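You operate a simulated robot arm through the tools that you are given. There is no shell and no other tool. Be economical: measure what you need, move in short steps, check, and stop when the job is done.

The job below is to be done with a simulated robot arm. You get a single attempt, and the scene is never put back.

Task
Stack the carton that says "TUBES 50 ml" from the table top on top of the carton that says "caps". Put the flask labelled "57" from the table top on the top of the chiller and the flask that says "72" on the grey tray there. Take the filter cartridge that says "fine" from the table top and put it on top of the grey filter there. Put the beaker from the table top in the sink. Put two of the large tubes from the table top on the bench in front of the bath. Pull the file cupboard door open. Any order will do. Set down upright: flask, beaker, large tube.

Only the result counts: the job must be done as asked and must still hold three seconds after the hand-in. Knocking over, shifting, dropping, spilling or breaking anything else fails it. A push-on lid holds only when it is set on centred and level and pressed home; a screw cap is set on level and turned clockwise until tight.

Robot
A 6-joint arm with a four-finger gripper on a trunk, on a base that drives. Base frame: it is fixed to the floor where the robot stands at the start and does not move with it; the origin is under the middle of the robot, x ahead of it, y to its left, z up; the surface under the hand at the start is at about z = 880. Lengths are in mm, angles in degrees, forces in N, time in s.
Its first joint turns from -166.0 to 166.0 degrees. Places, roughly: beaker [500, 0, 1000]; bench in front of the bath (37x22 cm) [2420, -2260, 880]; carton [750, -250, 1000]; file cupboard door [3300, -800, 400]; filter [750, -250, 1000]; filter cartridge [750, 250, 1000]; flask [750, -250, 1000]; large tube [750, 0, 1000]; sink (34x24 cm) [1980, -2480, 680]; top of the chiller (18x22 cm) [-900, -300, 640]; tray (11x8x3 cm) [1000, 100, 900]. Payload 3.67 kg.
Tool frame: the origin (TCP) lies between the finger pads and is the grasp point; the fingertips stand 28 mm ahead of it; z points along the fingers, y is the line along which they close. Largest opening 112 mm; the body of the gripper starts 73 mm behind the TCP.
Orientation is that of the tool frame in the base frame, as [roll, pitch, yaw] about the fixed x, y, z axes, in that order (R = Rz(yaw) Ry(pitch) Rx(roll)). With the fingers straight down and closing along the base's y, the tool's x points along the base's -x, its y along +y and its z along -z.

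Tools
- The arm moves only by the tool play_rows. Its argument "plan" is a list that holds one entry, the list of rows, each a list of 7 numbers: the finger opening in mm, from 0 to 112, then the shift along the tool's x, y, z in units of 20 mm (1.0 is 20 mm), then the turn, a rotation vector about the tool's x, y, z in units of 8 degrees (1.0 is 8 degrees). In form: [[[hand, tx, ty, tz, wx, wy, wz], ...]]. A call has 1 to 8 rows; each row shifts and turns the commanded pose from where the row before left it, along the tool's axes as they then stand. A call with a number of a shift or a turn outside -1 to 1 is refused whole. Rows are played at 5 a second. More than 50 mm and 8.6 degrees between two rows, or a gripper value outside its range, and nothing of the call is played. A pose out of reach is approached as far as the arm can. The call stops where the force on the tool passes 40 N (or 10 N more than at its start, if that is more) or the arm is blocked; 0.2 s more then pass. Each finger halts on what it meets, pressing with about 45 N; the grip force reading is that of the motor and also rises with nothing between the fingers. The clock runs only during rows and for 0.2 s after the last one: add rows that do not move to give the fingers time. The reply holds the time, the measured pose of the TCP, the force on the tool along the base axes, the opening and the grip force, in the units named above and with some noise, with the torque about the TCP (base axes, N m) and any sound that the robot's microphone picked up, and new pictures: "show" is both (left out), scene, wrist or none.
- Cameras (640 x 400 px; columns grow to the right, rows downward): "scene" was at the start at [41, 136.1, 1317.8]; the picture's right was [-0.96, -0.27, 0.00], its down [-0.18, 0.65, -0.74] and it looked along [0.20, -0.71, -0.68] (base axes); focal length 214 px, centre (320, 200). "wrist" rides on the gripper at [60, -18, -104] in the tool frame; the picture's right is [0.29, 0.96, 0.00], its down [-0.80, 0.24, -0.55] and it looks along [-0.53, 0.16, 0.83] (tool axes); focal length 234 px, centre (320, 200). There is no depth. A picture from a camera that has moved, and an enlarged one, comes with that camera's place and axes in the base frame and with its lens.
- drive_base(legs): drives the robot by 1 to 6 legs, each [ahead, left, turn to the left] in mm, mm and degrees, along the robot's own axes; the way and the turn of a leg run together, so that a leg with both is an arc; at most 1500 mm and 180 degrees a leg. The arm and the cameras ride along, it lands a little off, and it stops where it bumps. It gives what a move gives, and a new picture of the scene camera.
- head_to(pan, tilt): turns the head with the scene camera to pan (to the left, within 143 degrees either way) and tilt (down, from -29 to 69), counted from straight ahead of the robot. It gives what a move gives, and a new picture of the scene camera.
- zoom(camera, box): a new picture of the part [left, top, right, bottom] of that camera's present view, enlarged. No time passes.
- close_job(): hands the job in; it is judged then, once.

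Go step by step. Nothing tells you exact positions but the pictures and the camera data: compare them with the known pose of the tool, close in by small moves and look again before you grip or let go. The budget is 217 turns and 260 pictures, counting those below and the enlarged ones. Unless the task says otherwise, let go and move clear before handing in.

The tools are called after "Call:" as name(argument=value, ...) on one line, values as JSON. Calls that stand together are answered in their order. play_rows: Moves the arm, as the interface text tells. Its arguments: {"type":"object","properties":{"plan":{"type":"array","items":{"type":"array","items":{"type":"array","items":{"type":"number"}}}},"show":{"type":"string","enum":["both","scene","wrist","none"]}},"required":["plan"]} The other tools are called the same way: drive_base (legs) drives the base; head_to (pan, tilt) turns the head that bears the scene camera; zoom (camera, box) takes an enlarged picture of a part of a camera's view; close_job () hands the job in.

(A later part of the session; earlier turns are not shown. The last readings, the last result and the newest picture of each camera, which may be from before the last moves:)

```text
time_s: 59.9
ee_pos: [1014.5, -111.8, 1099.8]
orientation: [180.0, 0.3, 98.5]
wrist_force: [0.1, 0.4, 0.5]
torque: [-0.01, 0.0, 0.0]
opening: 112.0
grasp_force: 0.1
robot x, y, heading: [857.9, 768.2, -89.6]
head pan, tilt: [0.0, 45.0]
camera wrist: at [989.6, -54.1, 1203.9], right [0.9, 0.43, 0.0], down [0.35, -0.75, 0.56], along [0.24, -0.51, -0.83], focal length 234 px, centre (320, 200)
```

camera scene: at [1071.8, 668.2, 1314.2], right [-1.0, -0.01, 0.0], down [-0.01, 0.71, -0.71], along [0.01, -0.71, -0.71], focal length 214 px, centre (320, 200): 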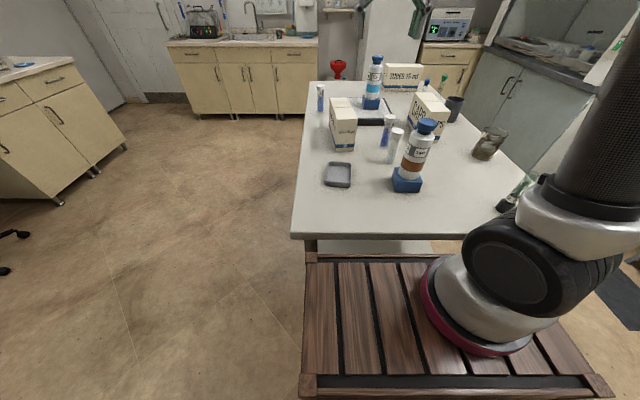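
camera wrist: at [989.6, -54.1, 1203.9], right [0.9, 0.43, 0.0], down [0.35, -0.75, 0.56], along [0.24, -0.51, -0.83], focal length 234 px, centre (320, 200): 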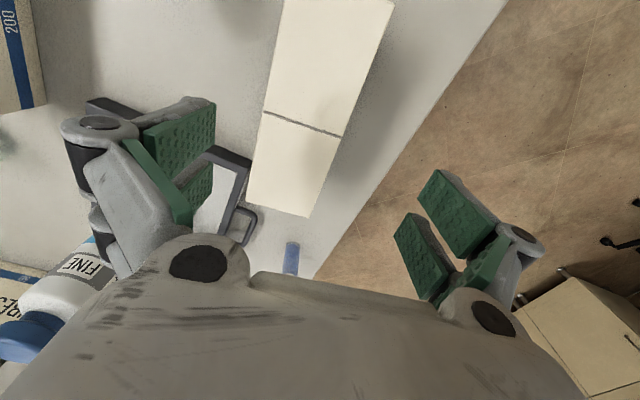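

Call:
play_rows(plan=[[[112, 0, -0.6, 0, 0, 0, 0], [112, 0, 0, 1, 0, 0, 0], [112, 0, 0, 1, 0, 0, 0], [112, 0, 0, 1, 0, 0, 0], [112, 0, 0, 1, 0, 0, 0], [112, 0, 0, 1, 0, 0, 0], [112, 0, 0, 1, 0, 0, 0], [112, 0, 0, 0.75, 0, 0, 0]]], show="wrist")

```text
time_s: 61.7
ee_pos: [1003.6, -116.6, 963.9]
orientation: [-179.9, 0.3, 98.6]
wrist_force: [0.3, -0.1, 0.2]
torque: [0.0, -0.03, 0.07]
opening: 111.8
grasp_force: 0.0
robot x, y, heading: [859.1, 770.5, -89.4]
head pan, tilt: [0.0, 45.0]
camera wrist: at [978.0, -58.7, 1068.6], right [0.9, 0.43, 0.0], down [0.35, -0.75, 0.56], along [0.24, -0.51, -0.83], focal length 234 px, centre (320, 200)
```

wrist: 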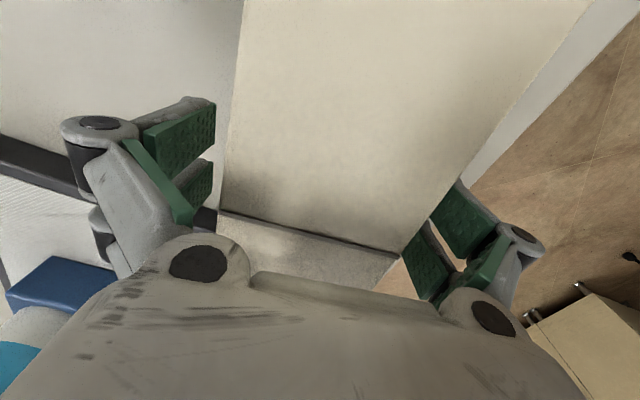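

Fingers straddle the carton; close and lift.

Call:
play_rows(plan=[[[60, 0, 0, 0, 0, 0, 0], [60, 0, 0, 0, 0, 0, 0], [60, 0, 0, 0, 0, 0, 0], [60, 0, 0, -1, 0, 0, 0], [60, 0, 0, -1, 0, 0, 0], [60, 0, 0, -1, 0, 0, 0], [60, 0, 0, -1, 0, 0, 0], [60, 0, 0, -1, 0, 0, 0]]], show="both")

Call:
play_rows(plan=[[[60, 0, 0, -1, 0, 0, 0], [60, 0, 0, -1, 0, 0, 0], [60, 0, 0, -1, 0, 0, 0], [60, 0, 0, -1, 0, 0, 0], [60, 0, 0, -1, 0, 0, 0]]], show="wrist")

```text
time_s: 63.5
ee_pos: [1004.0, -114.5, 1064.5]
orientation: [-179.9, 0.3, 98.5]
wrist_force: [-0.4, 0.1, -2.7]
torque: [0.05, 0.01, 0.0]
opening: 69.9
grasp_force: 44.6
robot x, y, heading: [857.5, 763.9, -89.5]
head pan, tilt: [0.0, 45.0]
camera scene: at [1071.8, 668.0, 1314.2], right [-1.0, -0.01, 0.0], down [-0.01, 0.71, -0.71], along [0.01, -0.71, -0.71], focal length 214 px, centre (320, 200)
camera wrist: at [978.4, -56.8, 1168.5], right [0.9, 0.43, 0.0], down [0.35, -0.75, 0.56], along [0.24, -0.51, -0.83], focal length 234 px, centre (320, 200)
```

scene: 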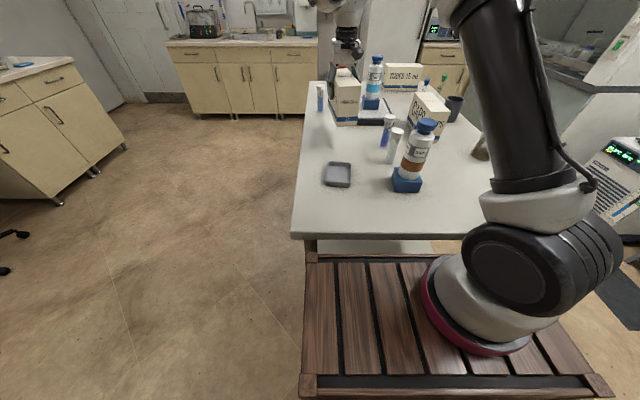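
wrist: 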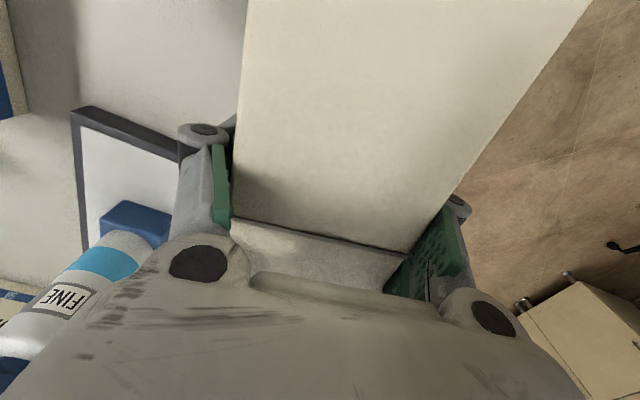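

```text
time_s: 64.7
ee_pos: [1003.3, -113.9, 1163.9]
orientation: [-179.9, 0.3, 98.4]
wrist_force: [-0.2, -0.1, -3.9]
torque: [0.02, -0.01, -0.03]
opening: 69.6
grasp_force: 45.0
robot x, y, heading: [859.0, 768.8, -89.7]
head pan, tilt: [0.0, 45.0]
camera wrist: at [977.1, -56.6, 1268.1], right [0.9, 0.43, 0.0], down [0.35, -0.75, 0.56], along [0.24, -0.51, -0.83], focal length 234 px, centre (320, 200)
```

wrist: 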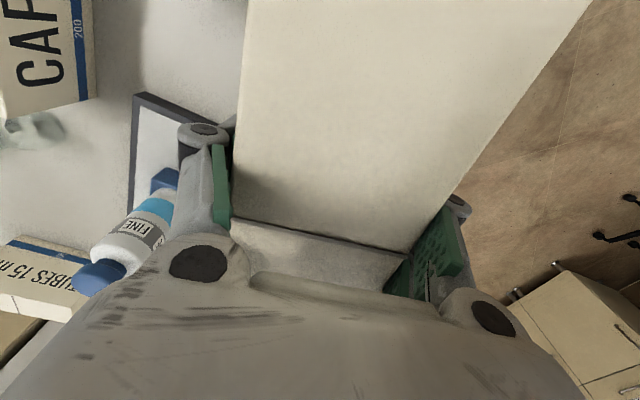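

Call:
drive_base(legs=[[0, -200, 0]])

Call:
zoom(camera="scene", box=[270, 30, 430, 150])

Call:
zoom(camera="wrist", box=[0, 0, 320, 200])

```text
time_s: 66.3
ee_pos: [801.3, -116.3, 1165.1]
orientation: [-180.0, 0.3, 98.5]
wrist_force: [0.1, -0.7, -2.7]
torque: [0.01, -0.02, -0.01]
opening: 69.6
grasp_force: 45.5
robot x, y, heading: [655.0, 762.5, -89.6]
head pan, tilt: [0.0, 45.0]
camera scene: at [870.2, 666.2, 1314.2], right [-1.0, -0.01, 0.0], down [-0.01, 0.71, -0.71], along [0.01, -0.71, -0.71], focal length 214 px, centre (320, 200)
```

scene: 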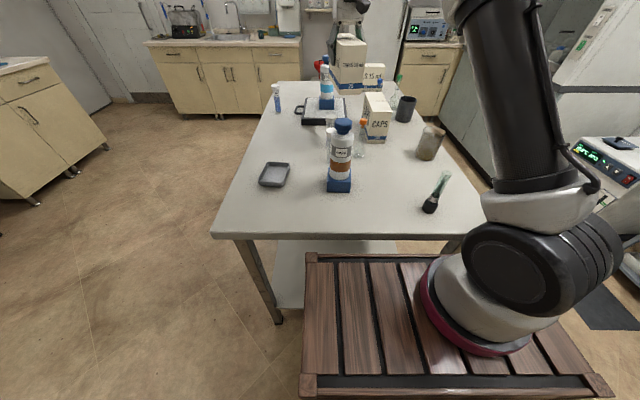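

```text
3.33 times, centred on (350, 90) of scene
camera zoom: at [870.2, 666.2, 1314.2], right [-1.0, -0.01, 0.0], down [-0.01, 0.71, -0.71], along [0.01, -0.71, -0.71], focal length 715 px, centre (220, 567)
```

zoom: 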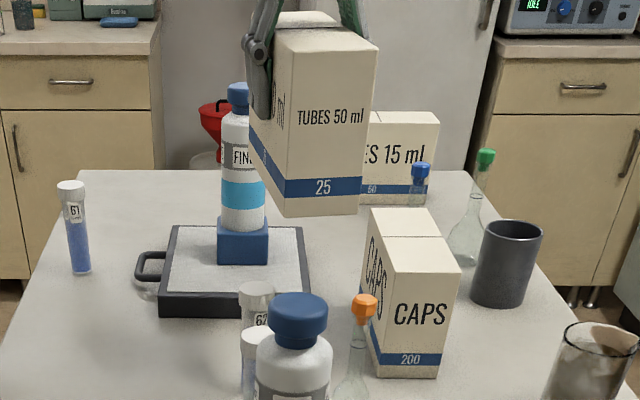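

```text
2.00 times, centred on (160, 100) of wrist
camera zoom: at [775.0, -58.3, 1268.2], right [0.9, 0.43, 0.0], down [0.35, -0.75, 0.56], along [0.24, -0.51, -0.83], focal length 468 px, centre (640, 400)
```

zoom: 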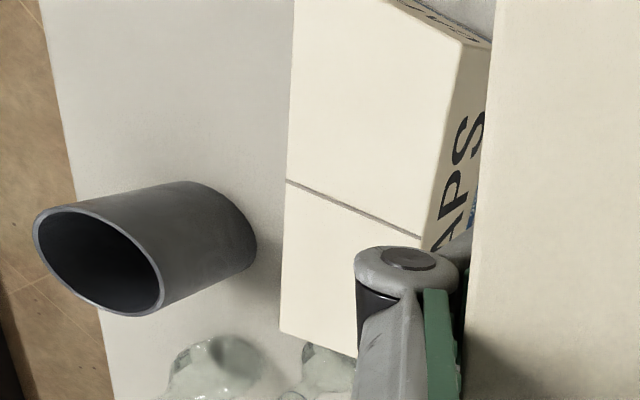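

CAPS measured: top z≈1005, centre ≈(663,-175), aligned with the axes. I turn the carton back 8° and move above it.

Call:
play_rows(plan=[[[60, 0, 0, -0.8, 0, 0, 1], [60, -0.44, -1, 0, 0, 0, 0], [60, -0.44, -1, 0, 0, 0, 0], [60, -0.44, -1, 0, 0, 0, 0], [60, -0.44, -1, 0, 0, 0, 0], [60, -0.44, -1, 0, 0, 0, 0], [60, -0.44, -1, 0, 0, 0, 0], [60, -0.44, -1, 0, 0, 0, 0]]], show="both")

Call:
zoom(camera="scene", box=[300, 30, 430, 150])

```text
time_s: 68.1
ee_pos: [662.7, -179.5, 1180.9]
orientation: [180.0, 0.3, 90.6]
wrist_force: [0.6, -0.8, -2.0]
torque: [-0.01, 0.07, -0.01]
opening: 69.5
grasp_force: 44.7
robot x, y, heading: [654.2, 763.7, -89.4]
head pan, tilt: [0.0, 45.0]
camera scene: at [870.5, 666.4, 1314.2], right [-1.0, -0.01, 0.0], down [-0.01, 0.71, -0.71], along [0.01, -0.71, -0.71], focal length 214 px, centre (320, 200)
camera wrist: at [644.1, -117.6, 1285.9], right [0.95, 0.3, 0.0], down [0.25, -0.79, 0.56], along [0.17, -0.53, -0.83], focal length 234 px, centre (320, 200)
```

scene: 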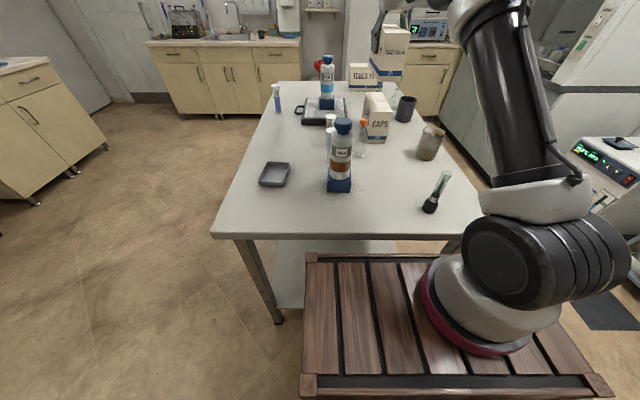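
wrist: 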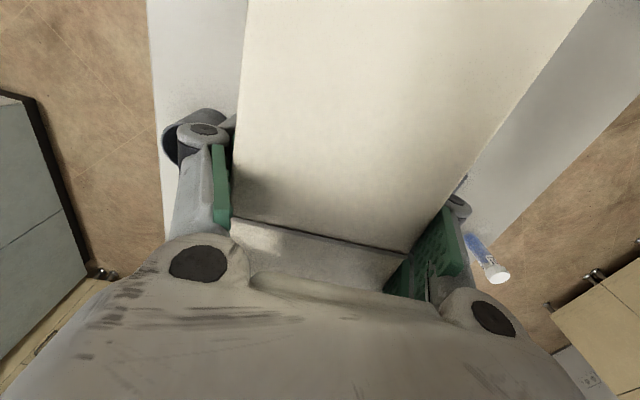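

```text
3.33 times, centred on (365, 90) of scene
camera zoom: at [870.5, 666.4, 1314.2], right [-1.0, -0.01, 0.0], down [-0.01, 0.71, -0.71], along [0.01, -0.71, -0.71], focal length 715 px, centre (170, 567)
```

zoom: 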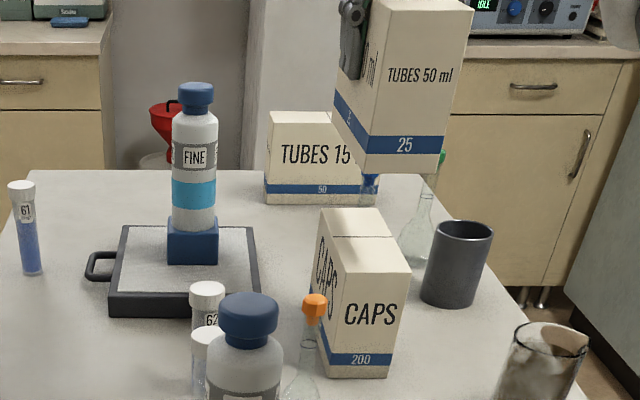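

Call:
play_rows(plan=[[[60, 0, 0, 1, 0, 0, 0], [60, 0, 0, 1, 0, 0, 0], [60, 0, 0, 1, 0, 0, 0], [60, 0, 0, 1, 0, 0, 0]]], show="scene")

Call:
zoom(camera="scene", box=[330, 50, 430, 150])

```text
time_s: 69.1
ee_pos: [659.3, -180.1, 1098.8]
orientation: [180.0, 0.3, 90.4]
wrist_force: [-0.1, 1.2, -2.7]
torque: [0.01, 0.02, 0.0]
opening: 69.9
grasp_force: 44.5
robot x, y, heading: [657.8, 764.7, -89.6]
head pan, tilt: [0.0, 45.0]
camera scene: at [870.2, 666.3, 1314.2], right [-1.0, -0.01, 0.0], down [-0.01, 0.71, -0.71], along [0.01, -0.71, -0.71], focal length 214 px, centre (320, 200)
```

scene: 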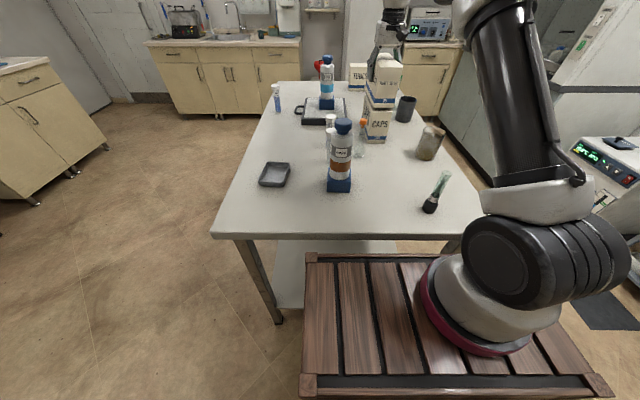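

```text
4.00 times, centred on (380, 100) of scene
camera zoom: at [870.2, 666.3, 1314.2], right [-1.0, -0.01, 0.0], down [-0.01, 0.71, -0.71], along [0.01, -0.71, -0.71], focal length 858 px, centre (80, 600)
```

zoom: 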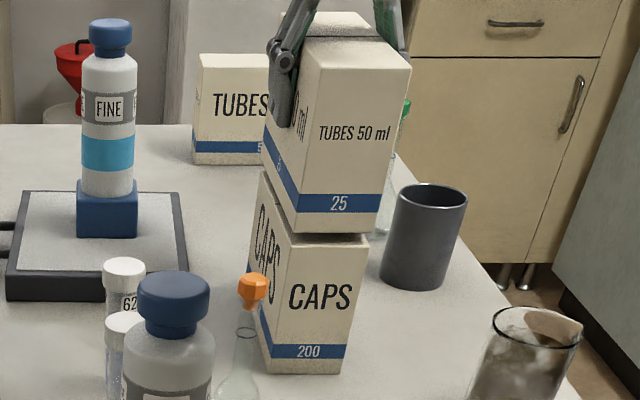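

Call:
play_rows(plan=[[[60, 0, 0.4, 0, 0, 0, 0], [60, 0, 0, 0.15, 0, 0, 0], [60, 0, 0, 0.15, 0, 0, 0], [60, 0, 0, 0.15, 0, 0, 0]]], show="scene")

Call:
zoom(camera="scene", box=[330, 50, 430, 150])

```text
time_s: 70.1
ee_pos: [668.8, -178.9, 1091.3]
orientation: [179.9, 0.2, 90.5]
wrist_force: [-0.1, -0.2, -3.1]
torque: [-0.02, 0.0, 0.0]
opening: 69.8
grasp_force: 44.7
robot x, y, heading: [656.0, 764.1, -89.7]
head pan, tilt: [0.0, 45.0]
camera scene: at [870.2, 666.2, 1314.2], right [-1.0, -0.01, 0.0], down [-0.01, 0.71, -0.71], along [0.01, -0.71, -0.71], focal length 214 px, centre (320, 200)
```

scene: 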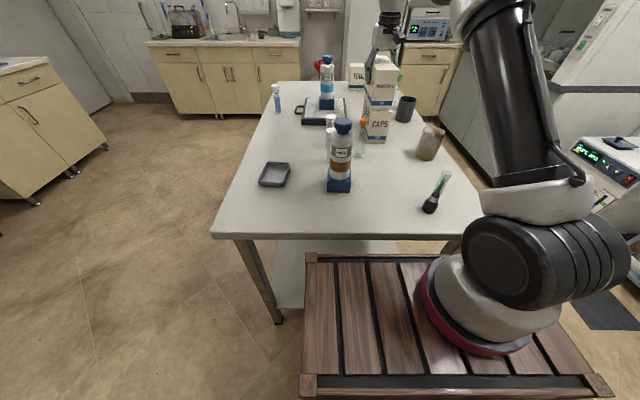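

```text
4.00 times, centred on (380, 100) of scene
camera zoom: at [870.2, 666.2, 1314.2], right [-1.0, -0.01, 0.0], down [-0.01, 0.71, -0.71], along [0.01, -0.71, -0.71], focal length 858 px, centre (80, 600)
```

zoom: 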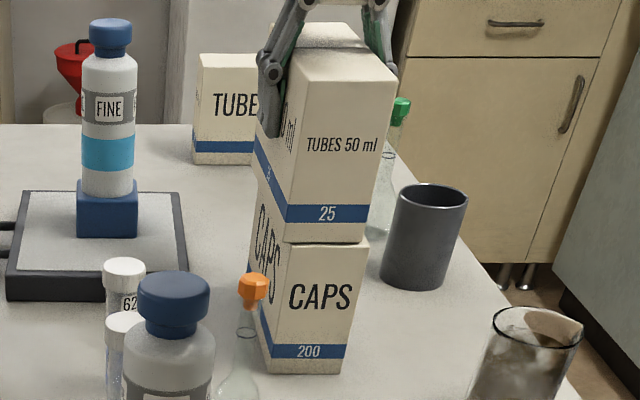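

Call:
play_rows(plan=[[[60, 0, 0, 0.1, 0, 0, 0], [60, 0, 0, 0.1, 0, 0, 0], [60, 0, 0, 0.1, 0, 0, 0]]], show="none")

```text
time_s: 70.9
ee_pos: [669.4, -178.7, 1089.4]
orientation: [180.0, 0.7, 90.5]
wrist_force: [2.5, -3.8, 29.8]
torque: [0.17, -0.08, -0.02]
opening: 69.8
grasp_force: 45.5
robot x, y, heading: [656.7, 762.3, -89.4]
head pan, tilt: [0.0, 45.0]
```

Contact (30 N). Back off a hair, release and rise.

Call:
play_rows(plan=[[[60, 0, 0, -0.08, 0, 0, 0], [80, 0, 0, 0, 0, 0, 0], [105, 0, 0, 0, 0, 0, 0], [105, 0, 0, 0, 0, 0, 0], [105, 0, 0, -1, 0, 0, 0], [105, 0, 0, -1, 0, 0, 0], [105, 0, 0, -1, 0, 0, 0], [105, 0, 0, -1, 0, 0, 0]]], show="both")

Call:
zoom(camera="scene", box=[300, 50, 430, 190])

```text
time_s: 72.7
ee_pos: [668.3, -178.4, 1166.7]
orientation: [-180.0, 0.3, 90.6]
wrist_force: [-1.3, -0.8, -0.6]
torque: [0.02, 0.0, 0.01]
opening: 105.1
grasp_force: 0.1
robot x, y, heading: [654.2, 765.9, -89.7]
head pan, tilt: [0.0, 45.0]
camera scene: at [870.2, 666.2, 1314.2], right [-1.0, -0.01, 0.0], down [-0.01, 0.71, -0.71], along [0.01, -0.71, -0.71], focal length 214 px, centre (320, 200)
camera wrist: at [652.0, -117.7, 1270.2], right [0.96, 0.3, 0.0], down [0.25, -0.79, 0.56], along [0.16, -0.53, -0.83], focal length 234 px, centre (320, 200)
```

scene: 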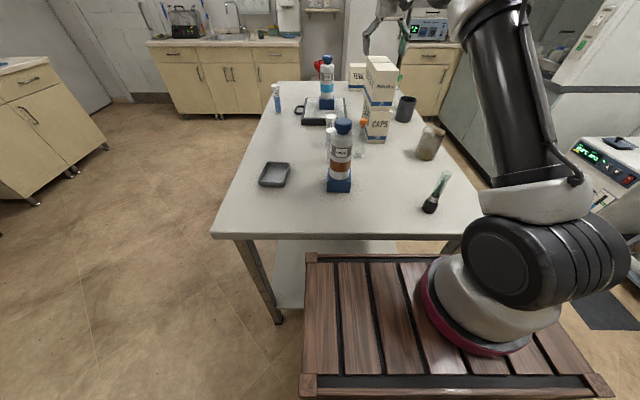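
wrist: 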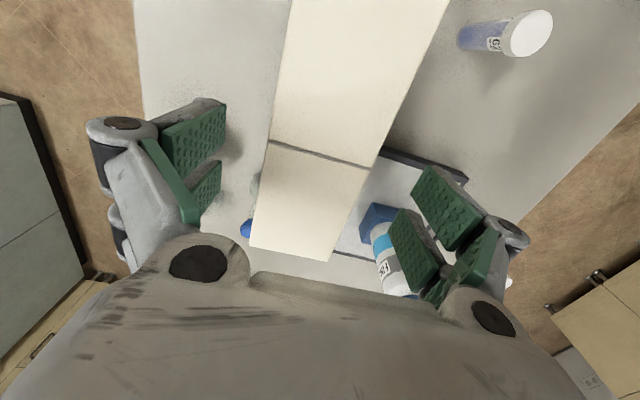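

```text
2.86 times, centred on (365, 120) of scene
camera zoom: at [870.2, 666.2, 1314.2], right [-1.0, -0.01, 0.0], down [-0.01, 0.71, -0.71], along [0.01, -0.71, -0.71], focal length 613 px, centre (191, 429)
```

zoom: 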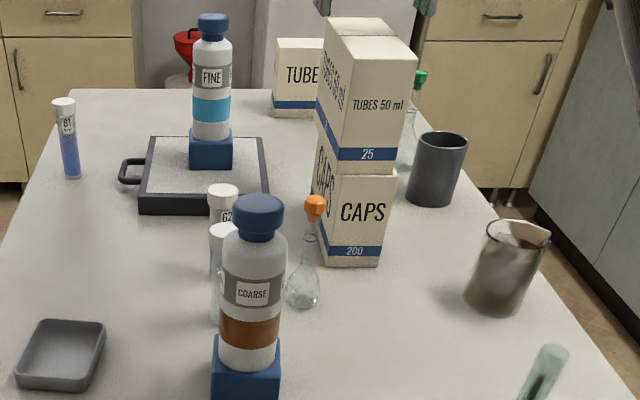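

Stack done. Flask with orange cap stands at about (740,2); I move above it and read its label.

Call:
play_rows(plan=[[[80, 0.5, 0, -1, 0, 0, 0], [80, 1, 0.5, 0, 0, 0, 0], [80, 1, 0.5, 0, 0, 0, 0], [80, 1, 0.5, 0, 0, 0, 0], [80, 1, 0.5, 0, 0, 0, 0], [80, 1, 0.5, 0, 0, 0, 0], [80, 1, 0.5, 0, 0, 0, 0], [80, 1, 0.5, 0, 0, 0, 0]]], show="none")

Call:
play_rows(plan=[[[80, 1, 0, 0, 0, 0, 0], [80, 0.5, 0, 1, 0, 0, 0], [80, 0, 0, 1, 0, 0, 0]]], show="both")

Call:
zoom(camera="wrist", box=[200, 20, 440, 220])

```text
time_s: 74.5
ee_pos: [737.2, -28.8, 1187.0]
orientation: [180.0, 0.3, 90.4]
wrist_force: [-0.1, -0.9, -0.4]
torque: [0.05, 0.01, -0.02]
opening: 79.9
grasp_force: 0.1
robot x, y, heading: [656.3, 763.7, -89.4]
head pan, tilt: [0.0, 45.0]
```

```text
time_s: 75.3
ee_pos: [736.9, 2.4, 1147.2]
orientation: [179.9, 0.3, 90.5]
wrist_force: [0.2, 0.2, 0.5]
torque: [-0.02, 0.01, -0.02]
opening: 79.8
grasp_force: 0.1
robot x, y, heading: [656.4, 764.4, -89.7]
head pan, tilt: [0.0, 45.0]
camera scene: at [870.2, 666.4, 1314.2], right [-1.0, -0.01, 0.0], down [-0.01, 0.71, -0.71], along [0.01, -0.71, -0.71], focal length 214 px, centre (320, 200)
camera wrist: at [720.3, 63.4, 1251.1], right [0.96, 0.3, 0.0], down [0.25, -0.79, 0.56], along [0.16, -0.53, -0.83], focal length 234 px, centre (320, 200)
```

scene: 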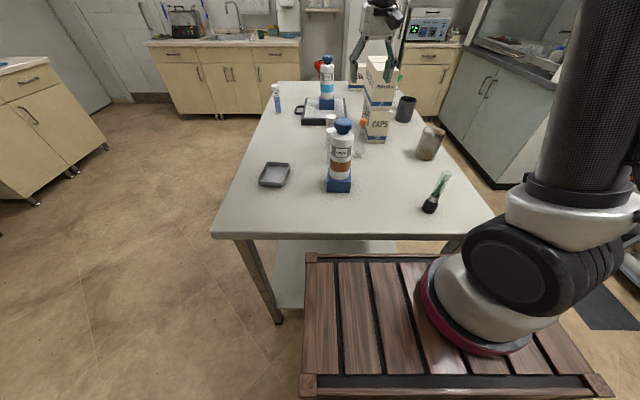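
wrist: 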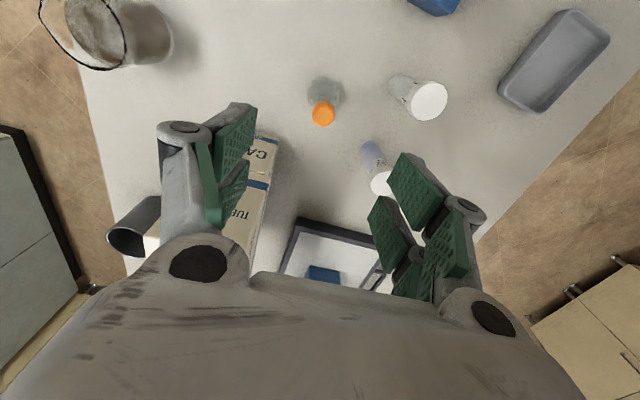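

```text
2.00 times, centred on (320, 120) of wrist
camera zoom: at [720.3, 63.4, 1251.1], right [0.96, 0.3, 0.0], down [0.25, -0.79, 0.56], along [0.16, -0.53, -0.83], focal length 468 px, centre (320, 360)
```

zoom: 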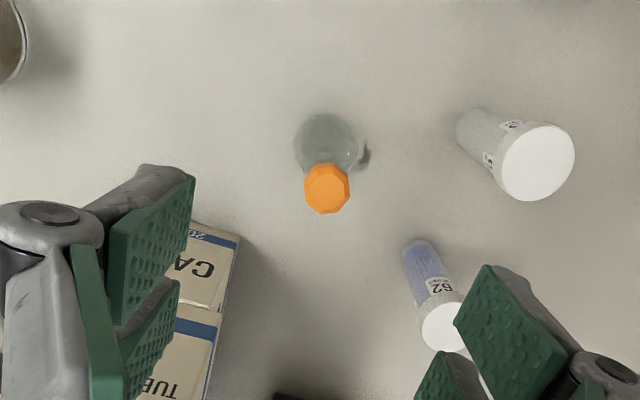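

Call:
play_rows(plan=[[[70, 0.4, 0.15, 1, 0, 0, 0], [70, 0, 0, 1, 0, 0, 0], [70, 0, 0, 1, 0, 0, 0], [70, 0, 0, 1, 0, 0, 0], [70, 0, 0, 1, 0, 0, 0]]], show="wrist")

```text
time_s: 76.5
ee_pos: [740.8, 9.5, 1045.7]
orientation: [179.9, 0.3, 90.5]
wrist_force: [0.6, 0.2, -0.1]
torque: [0.01, 0.02, 0.01]
opening: 70.1
grasp_force: 0.1
robot x, y, heading: [658.5, 763.6, -89.6]
head pan, tilt: [0.0, 45.0]
camera wrist: at [722.1, 70.3, 1149.1], right [0.96, 0.3, 0.0], down [0.25, -0.79, 0.56], along [0.16, -0.53, -0.83], focal length 234 px, centre (320, 200)
```

wrist: 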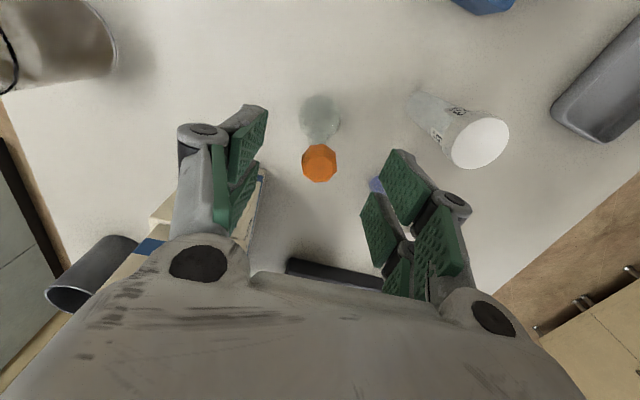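

Call:
play_rows(plan=[[[70, 0, 0, 1, 0, 0, 0], [70, 0, 0, 1, 0, 0, 0], [70, 0, 0, 1, 0, 0, 0], [70, 0, 0, 1, 0, 0, 0], [70, 0, 0, 0.25, 0, 0, 0]]], show="both")

Call:
zoom(camera="scene", box=[310, 70, 430, 190])

```text
time_s: 77.7
ee_pos: [739.7, 9.3, 960.2]
orientation: [179.9, 0.2, 90.6]
wrist_force: [0.5, -0.8, 0.1]
torque: [0.01, -0.04, 0.03]
opening: 70.2
grasp_force: 0.0
robot x, y, heading: [657.5, 765.5, -89.4]
head pan, tilt: [0.0, 45.0]
camera scene: at [870.2, 666.4, 1314.2], right [-1.0, -0.01, 0.0], down [-0.01, 0.71, -0.71], along [0.01, -0.71, -0.71], focal length 214 px, centre (320, 200)
camera wrist: at [723.2, 69.9, 1065.0], right [0.96, 0.3, 0.0], down [0.25, -0.79, 0.56], along [0.16, -0.53, -0.83], focal length 234 px, centre (320, 200)
```

scene: 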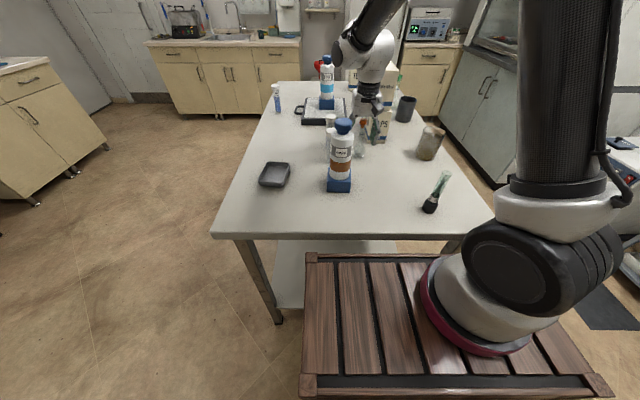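
wrist: 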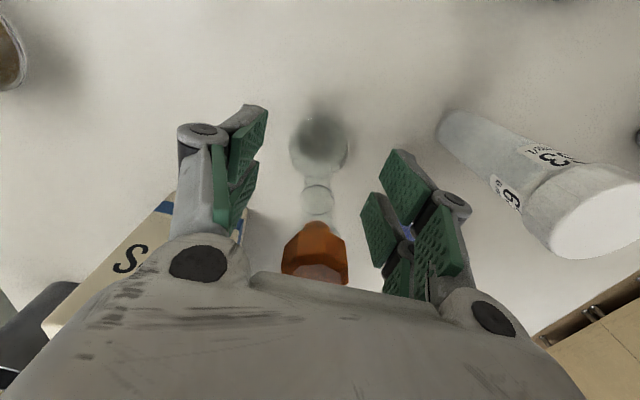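

```text
3.33 times, centred on (370, 130) of scene
camera zoom: at [870.2, 666.4, 1314.2], right [-1.0, -0.01, 0.0], down [-0.01, 0.71, -0.71], along [0.01, -0.71, -0.71], focal length 715 px, centre (153, 433)
```

zoom: 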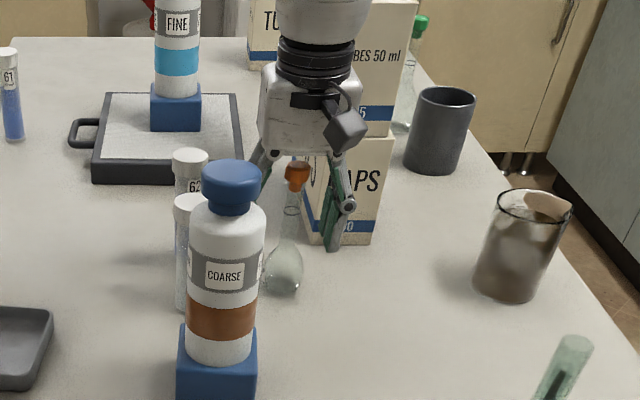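

Call:
play_rows(plan=[[[70, 0, 0, -0.35, 0, 0, 0], [40, 0, 0, 0, 0, 0, 0], [8, 0, 0, 0, 0, 0, 0], [8, 0, 0, 0, 0, 0, 0], [8, 0, 0, 0, 0, 0, 0]]], show="wrist")

Call:
zoom(camera="scene", box=[310, 70, 430, 190])

```text
time_s: 78.9
ee_pos: [740.9, 9.8, 968.4]
orientation: [180.0, 0.2, 90.5]
wrist_force: [0.9, 1.0, -0.2]
torque: [0.0, -0.05, -0.01]
opening: 16.2
grasp_force: 45.2
robot x, y, heading: [656.3, 766.6, -89.6]
head pan, tilt: [0.0, 45.0]
camera wrist: at [723.5, 70.4, 1072.1], right [0.96, 0.3, 0.0], down [0.25, -0.79, 0.56], along [0.16, -0.53, -0.83], focal length 234 px, centre (320, 200)
```

wrist: 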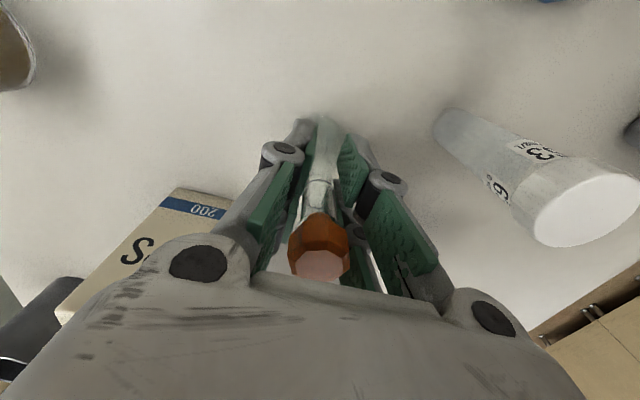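

```text
3.33 times, centred on (370, 130) of scene
camera zoom: at [870.2, 666.3, 1314.2], right [-1.0, -0.01, 0.0], down [-0.01, 0.71, -0.71], along [0.01, -0.71, -0.71], focal length 715 px, centre (153, 433)
```

zoom: 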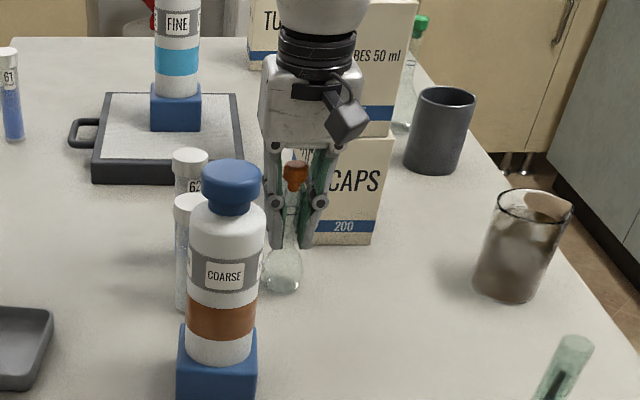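

Neck gripped. Lift high.

Call:
play_rows(plan=[[[8, 0, 0, -1, 0, 0, 0], [8, 0, 0, -1, 0, 0, 0], [8, 0, 0, -1, 0, 0, 0], [8, 0, 0, -1, 0, 0, 0], [8, 0, 0, -1, 0, 0, 0], [8, 0, 0, -1, 0, 0, 0], [8, 0, 0, -1, 0, 0, 0], [8, 0, 0, -1, 0, 0, 0]]], show="none")

Call:
play_rows(plan=[[[8, 0, 0, -1, 0, 0, 0], [8, 0, 0, -1, 0, 0, 0], [8, 0, 0, -1, 0, 0, 0]]], show="scene")

Call:
zoom(camera="scene", box=[320, 30, 420, 130])

Call:
zoom(camera="scene", box=[220, 130, 340, 220])

```text
time_s: 80.7
ee_pos: [739.3, 11.4, 1129.1]
orientation: [179.9, 0.2, 90.5]
wrist_force: [0.9, -1.3, -1.1]
torque: [0.01, -0.01, -0.01]
opening: 16.1
grasp_force: 45.3
robot x, y, heading: [656.7, 765.1, -89.4]
head pan, tilt: [0.0, 45.0]
```

```text
time_s: 81.5
ee_pos: [740.5, 11.7, 1189.4]
orientation: [-180.0, 0.3, 90.6]
wrist_force: [-1.1, -0.1, -1.0]
torque: [0.04, -0.03, 0.01]
opening: 16.1
grasp_force: 45.2
robot x, y, heading: [657.8, 766.9, -89.6]
head pan, tilt: [0.0, 45.0]
camera scene: at [870.2, 666.2, 1314.2], right [-1.0, -0.01, 0.0], down [-0.01, 0.71, -0.71], along [0.01, -0.71, -0.71], focal length 214 px, centre (320, 200)
```

scene: 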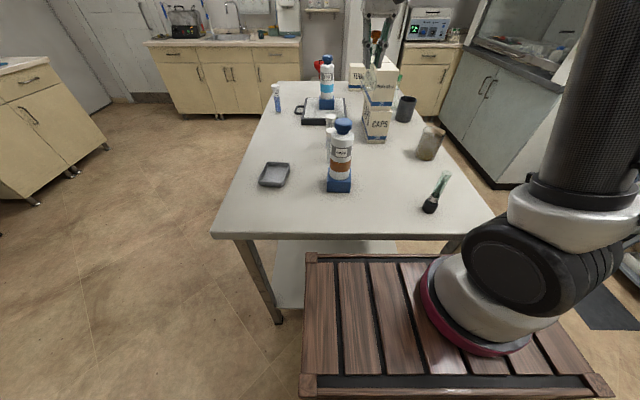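

```text
4.00 times, centred on (370, 80) of scene
camera zoom: at [870.2, 666.2, 1314.2], right [-1.0, -0.01, 0.0], down [-0.01, 0.71, -0.71], along [0.01, -0.71, -0.71], focal length 858 px, centre (120, 680)
```

zoom: 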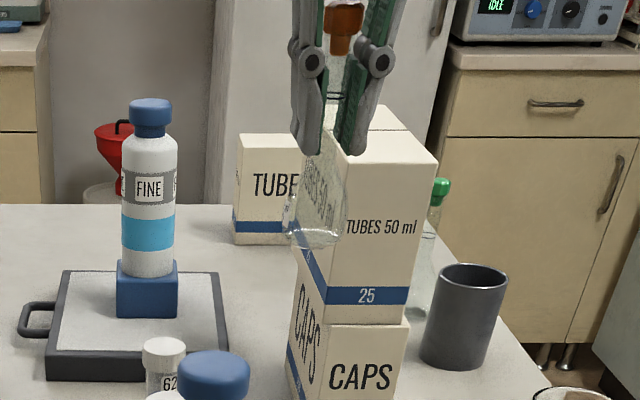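

```text
4.44 times, centred on (280, 175) of scene
camera zoom: at [870.2, 666.2, 1314.2], right [-1.0, -0.01, 0.0], down [-0.01, 0.71, -0.71], along [0.01, -0.71, -0.71], focal length 953 px, centre (498, 311)
```

zoom: 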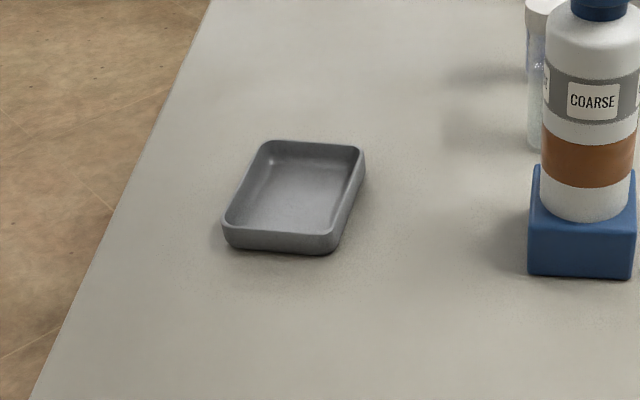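

Call:
drive_base(legs=[[0, 275, 0]])

Call:
play_rows(plan=[[[8, 1, 0, 0, 0, 0, 0], [8, 1, 0, 0, 0, 0, 0], [8, 1, 0, 0, 0, 0, 0], [8, 1, 0, 0, 0, 0, 0], [8, 1, 0, 0.5, 0, 0, 0], [8, 1, 0, 1, 0, 0, 0], [8, 0.4, 0, 1, 0, 0, 0]]], show="both")

Call:
zoom(camera="scene", box=[290, 80, 430, 200])

```text
time_s: 83.5
ee_pos: [1013.3, 13.2, 1188.3]
orientation: [-180.0, 0.3, 90.5]
wrist_force: [0.4, 0.5, -0.5]
torque: [-0.02, 0.01, -0.01]
opening: 16.2
grasp_force: 45.0
robot x, y, heading: [926.5, 766.5, -89.6]
head pan, tilt: [0.0, 45.0]
camera scene: at [1141.9, 668.9, 1314.2], right [-1.0, -0.01, 0.0], down [-0.01, 0.71, -0.71], along [0.01, -0.71, -0.71], focal length 214 px, centre (320, 200)
```

scene: 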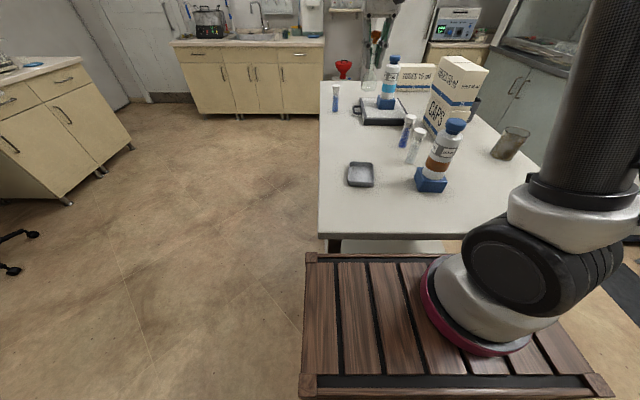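

```text
time_s: 85.0
ee_pos: [1013.3, 140.5, 1137.1]
orientation: [179.9, 0.2, 90.6]
wrist_force: [-0.5, -0.4, -1.2]
torque: [0.01, -0.04, -0.03]
opening: 16.0
grasp_force: 45.3
robot x, y, heading: [928.9, 767.1, -89.2]
head pan, tilt: [0.0, 45.0]
camera scene: at [1141.9, 668.9, 1314.2], right [-1.0, -0.01, 0.0], down [-0.01, 0.71, -0.71], along [0.01, -0.71, -0.71], focal length 214 px, centre (320, 200)
camera wrist: at [995.4, 201.4, 1241.9], right [0.95, 0.3, 0.0], down [0.25, -0.79, 0.56], along [0.17, -0.53, -0.83], focal length 234 px, centre (320, 200)
```

scene: 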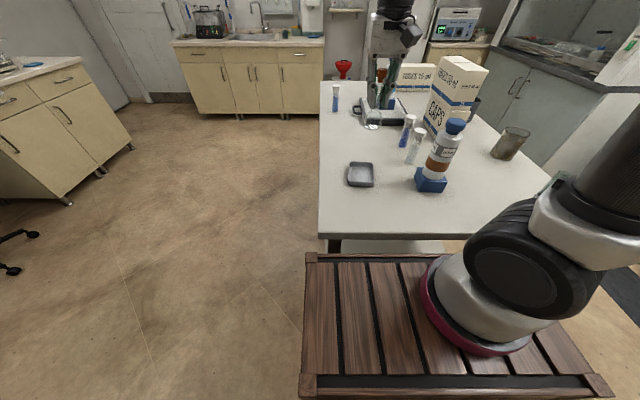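
wrist: 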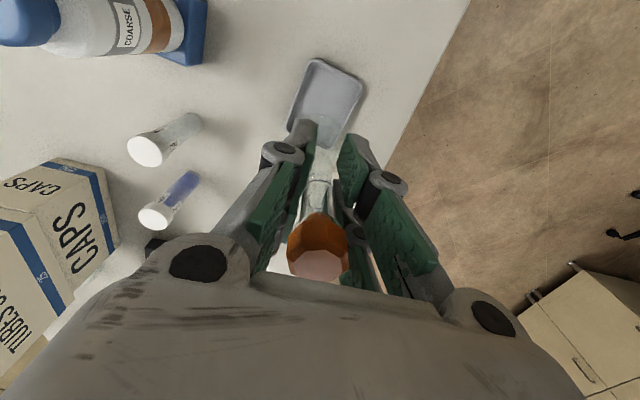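

```text
3.33 times, centred on (360, 140) of scene
camera zoom: at [1141.9, 668.9, 1314.2], right [-1.0, -0.01, 0.0], down [-0.01, 0.71, -0.71], along [0.01, -0.71, -0.71], focal length 715 px, centre (187, 400)
```

zoom: 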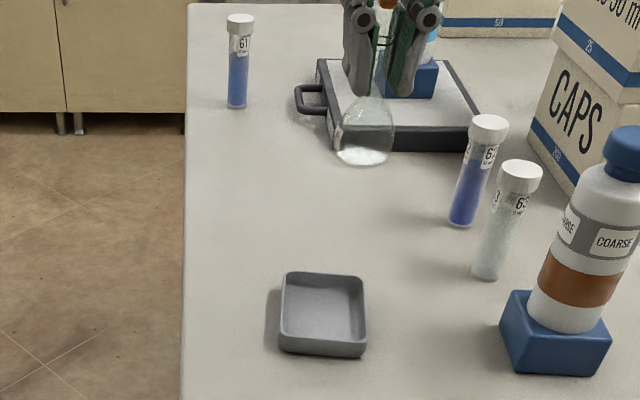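

Call:
play_rows(plan=[[[8, 0, 0.4, 1, 0, 0, 0], [8, 0, 0, 1, 0, 0, 0], [8, 0, 0, 1, 0, 0, 0], [8, 0, 0, 1, 0, 0, 0], [8, 0, 0, 1, 0, 0, 0], [8, 0, 0, 1, 0, 0, 0]]], show="both")

Call:
zoom(camera="scene", box=[310, 100, 420, 200])

```text
time_s: 86.5
ee_pos: [1021.7, 140.2, 1016.5]
orientation: [179.9, 0.3, 90.5]
wrist_force: [-0.8, -0.4, -1.8]
torque: [-0.04, -0.01, -0.02]
opening: 16.3
grasp_force: 45.1
robot x, y, heading: [924.9, 769.9, -89.3]
head pan, tilt: [0.0, 45.0]
camera scene: at [1141.8, 669.1, 1314.2], right [-1.0, -0.01, 0.0], down [-0.01, 0.71, -0.71], along [0.01, -0.71, -0.71], focal length 214 px, centre (320, 200)
camera wrist: at [1003.5, 201.8, 1121.0], right [0.95, 0.3, 0.0], down [0.25, -0.79, 0.56], along [0.17, -0.53, -0.83], focal length 234 px, centre (320, 200)
```

scene: 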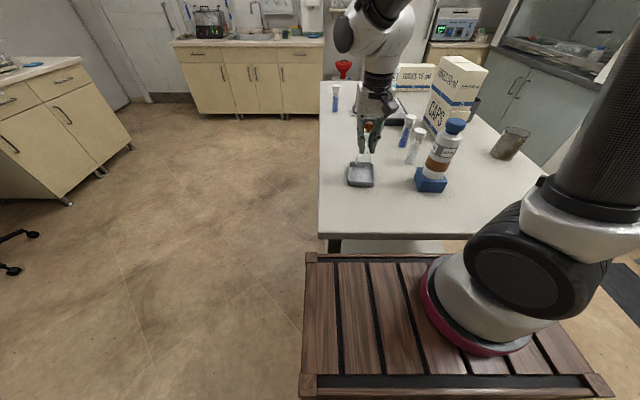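
wrist: 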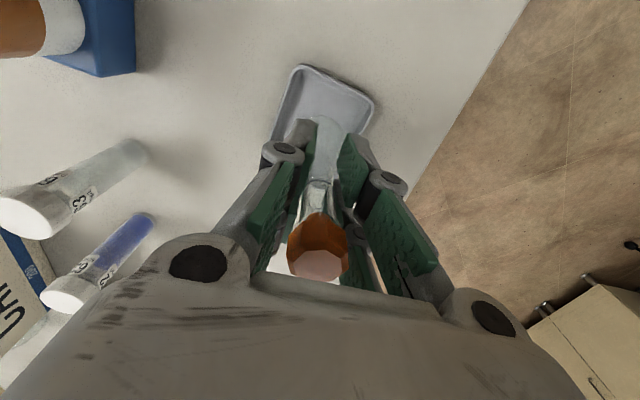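

```text
4.00 times, centred on (365, 150) of scene
camera zoom: at [1141.8, 669.1, 1314.2], right [-1.0, -0.01, 0.0], down [-0.01, 0.71, -0.71], along [0.01, -0.71, -0.71], focal length 858 px, centre (140, 400)
```

zoom: 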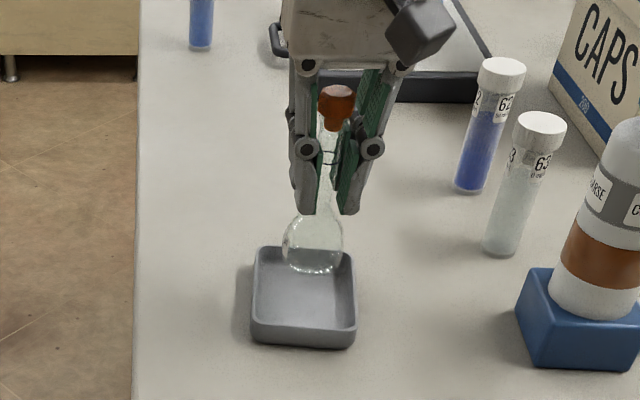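

Call:
play_rows(plan=[[[8, 0, 0, 1, 0, 0, 0], [8, 0, 0, 0.7, 0, 0, 0], [8, 0, 0, 0.12, 0, 0, 0], [8, 0, 0, 0.12, 0, 0, 0]]], show="scene")

Call:
zoom(camera="scene", box=[310, 100, 420, 200])

```text
time_s: 87.5
ee_pos: [1021.0, 139.6, 978.4]
orientation: [180.0, 0.3, 90.5]
wrist_force: [-1.0, 0.2, -1.0]
torque: [-0.01, -0.01, 0.03]
opening: 16.3
grasp_force: 44.6
robot x, y, heading: [924.3, 765.2, -89.7]
head pan, tilt: [0.0, 45.0]
camera scene: at [1141.9, 669.0, 1314.2], right [-1.0, -0.01, 0.0], down [-0.01, 0.71, -0.71], along [0.01, -0.71, -0.71], focal length 214 px, centre (320, 200)
```

scene: 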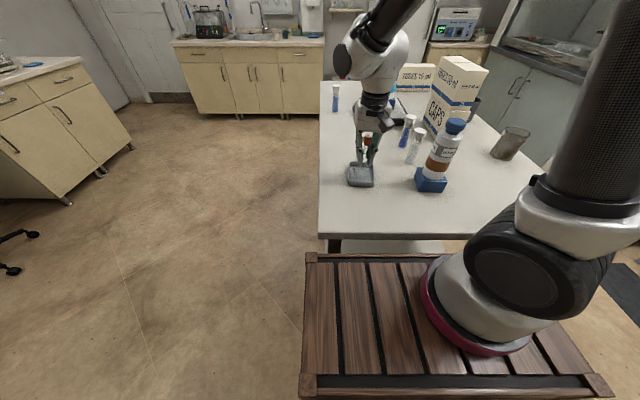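

```text
4.00 times, centred on (365, 150) of scene
camera zoom: at [1141.9, 669.0, 1314.2], right [-1.0, -0.01, 0.0], down [-0.01, 0.71, -0.71], along [0.01, -0.71, -0.71], focal length 858 px, centre (140, 400)
```

zoom: 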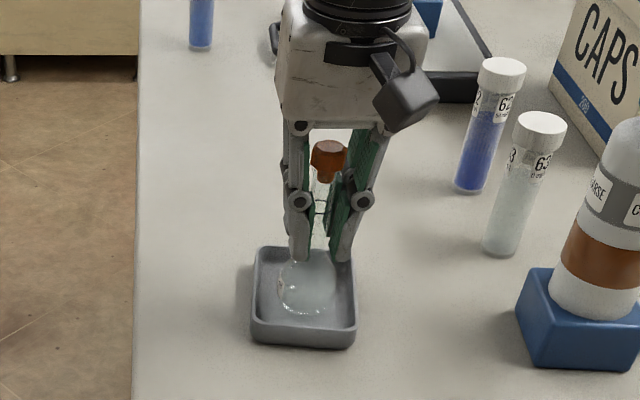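

Call:
play_rows(plan=[[[8, 0, 0, 0.1, 0, 0, 0], [8, 0, 0, 0.1, 0, 0, 0], [8, 0, 0, 0.1, 0, 0, 0]]], show="none")

```text
time_s: 88.2
ee_pos: [1020.6, 140.4, 972.9]
orientation: [-179.9, 0.2, 90.5]
wrist_force: [0.3, 0.3, -1.2]
torque: [0.02, 0.0, 0.01]
opening: 16.3
grasp_force: 45.2
robot x, y, heading: [930.2, 765.9, -89.5]
head pan, tilt: [0.0, 45.0]
```

Call:
play_rows(plan=[[[8, 0, 0, 0.1, 0, 0, 0], [8, 0, 0, 0.08, 0, 0, 0]]], show="none")

```text
time_s: 88.8
ee_pos: [1019.2, 140.9, 970.9]
orientation: [179.9, 0.4, 90.6]
wrist_force: [-0.2, 3.5, 26.8]
torque: [0.3, 0.02, -0.03]
opening: 16.2
grasp_force: 44.7
robot x, y, heading: [926.4, 762.4, -89.7]
head pan, tilt: [0.0, 45.0]
```

Contact; release gently and rise.

Call:
play_rows(plan=[[[8, 0, 0, -0.06, 0, 0, 0], [30, 0, 0, 0, 0, 0, 0], [60, 0, 0, 0, 0, 0, 0], [60, 0, 0, -1, 0, 0, 0], [60, 0, 0, -1, 0, 0, 0], [60, 0, 0, -1, 0, 0, 0], [60, 0, 0, -1, 0, 0, 0], [60, 0, 0, -1, 0, 0, 0]]], show="both")

Call:
zoom(camera="scene", box=[310, 100, 420, 200])

```text
time_s: 90.7
ee_pos: [1019.3, 141.5, 1070.9]
orientation: [-179.9, 0.3, 90.6]
wrist_force: [0.0, -0.1, 1.2]
torque: [0.03, -0.05, 0.02]
opening: 60.1
grasp_force: 0.0
robot x, y, heading: [929.7, 767.3, -89.5]
head pan, tilt: [0.0, 45.0]
camera scene: at [1141.9, 668.9, 1314.2], right [-1.0, -0.01, 0.0], down [-0.01, 0.71, -0.71], along [0.01, -0.71, -0.71], focal length 214 px, centre (320, 200)
camera wrist: at [1002.3, 202.8, 1174.5], right [0.95, 0.3, 0.0], down [0.25, -0.79, 0.56], along [0.17, -0.53, -0.83], focal length 234 px, centre (320, 200)
```

scene: 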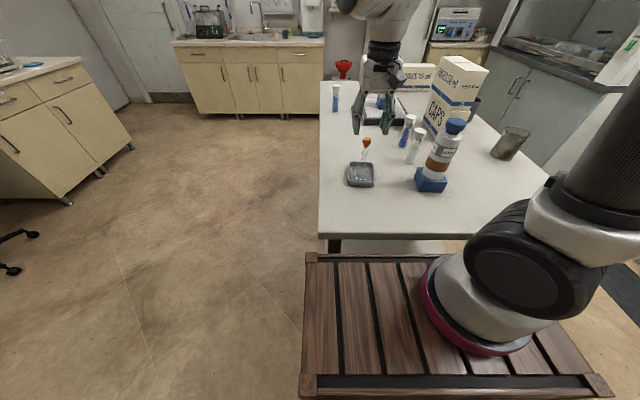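
wrist: 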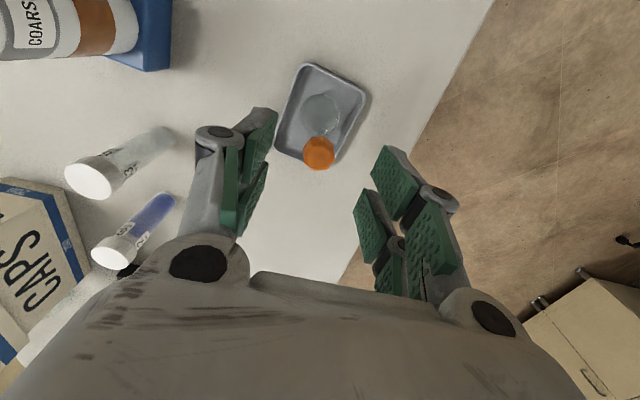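

```text
4.00 times, centred on (365, 150) of scene
camera zoom: at [1141.9, 668.9, 1314.2], right [-1.0, -0.01, 0.0], down [-0.01, 0.71, -0.71], along [0.01, -0.71, -0.71], focal length 858 px, centre (140, 400)
```

zoom: 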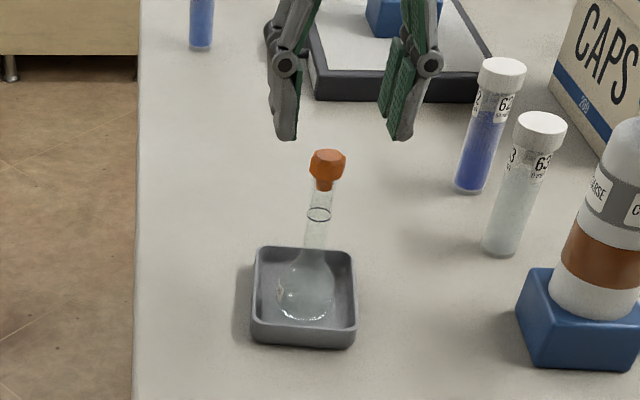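

Flask is in the tray. Next tube 63 at about (840,50): move above it.

Call:
play_rows(plan=[[[60, 0, -1, -1, 0, 0, 0], [60, -0.6, -1, -0.5, 0, 0, 0], [60, -0.6, -1, 0, 0, 0, 0], [60, -0.6, -1, 0, 0, 0, 0], [60, -0.6, -1, 0, 0, 0, 0], [60, -0.6, -1, 0, 0, 0, 0], [60, -0.6, -1, 0, 0, 0, 0], [60, -0.6, -1, 0, 0, 0, 0]]], show="none")

Call:
play_rows(plan=[[[60, -0.4, -1, 0, 0, 0, 0], [60, 0, 0, 0, 0, 0, 0]]], show="wrist")

```text
time_s: 92.5
ee_pos: [859.8, 55.6, 1101.4]
orientation: [179.9, 0.3, 90.7]
wrist_force: [-0.4, 0.3, 0.0]
torque: [-0.04, -0.02, -0.01]
opening: 60.1
grasp_force: 0.0
robot x, y, heading: [929.9, 771.2, -89.5]
head pan, tilt: [0.0, 45.0]
```

```text
time_s: 93.0
ee_pos: [840.0, 46.5, 1103.7]
orientation: [-179.9, 0.4, 90.6]
wrist_force: [0.9, 0.5, 0.3]
torque: [-0.06, 0.0, 0.02]
opening: 59.9
grasp_force: 0.1
robot x, y, heading: [927.7, 766.0, -89.5]
head pan, tilt: [0.0, 45.0]
camera wrist: at [822.9, 107.4, 1206.7], right [0.95, 0.3, 0.0], down [0.25, -0.79, 0.56], along [0.17, -0.53, -0.83], focal length 234 px, centre (320, 200)
```

wrist: 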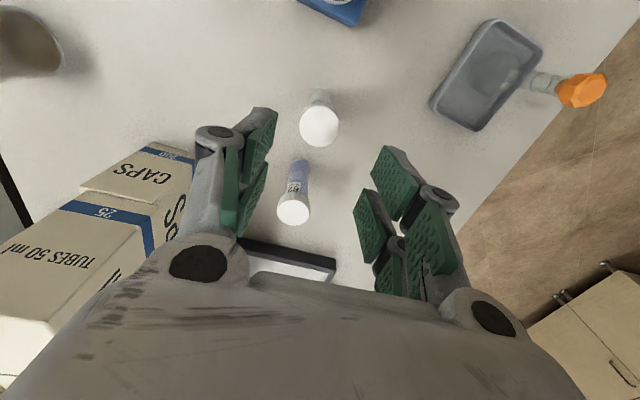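

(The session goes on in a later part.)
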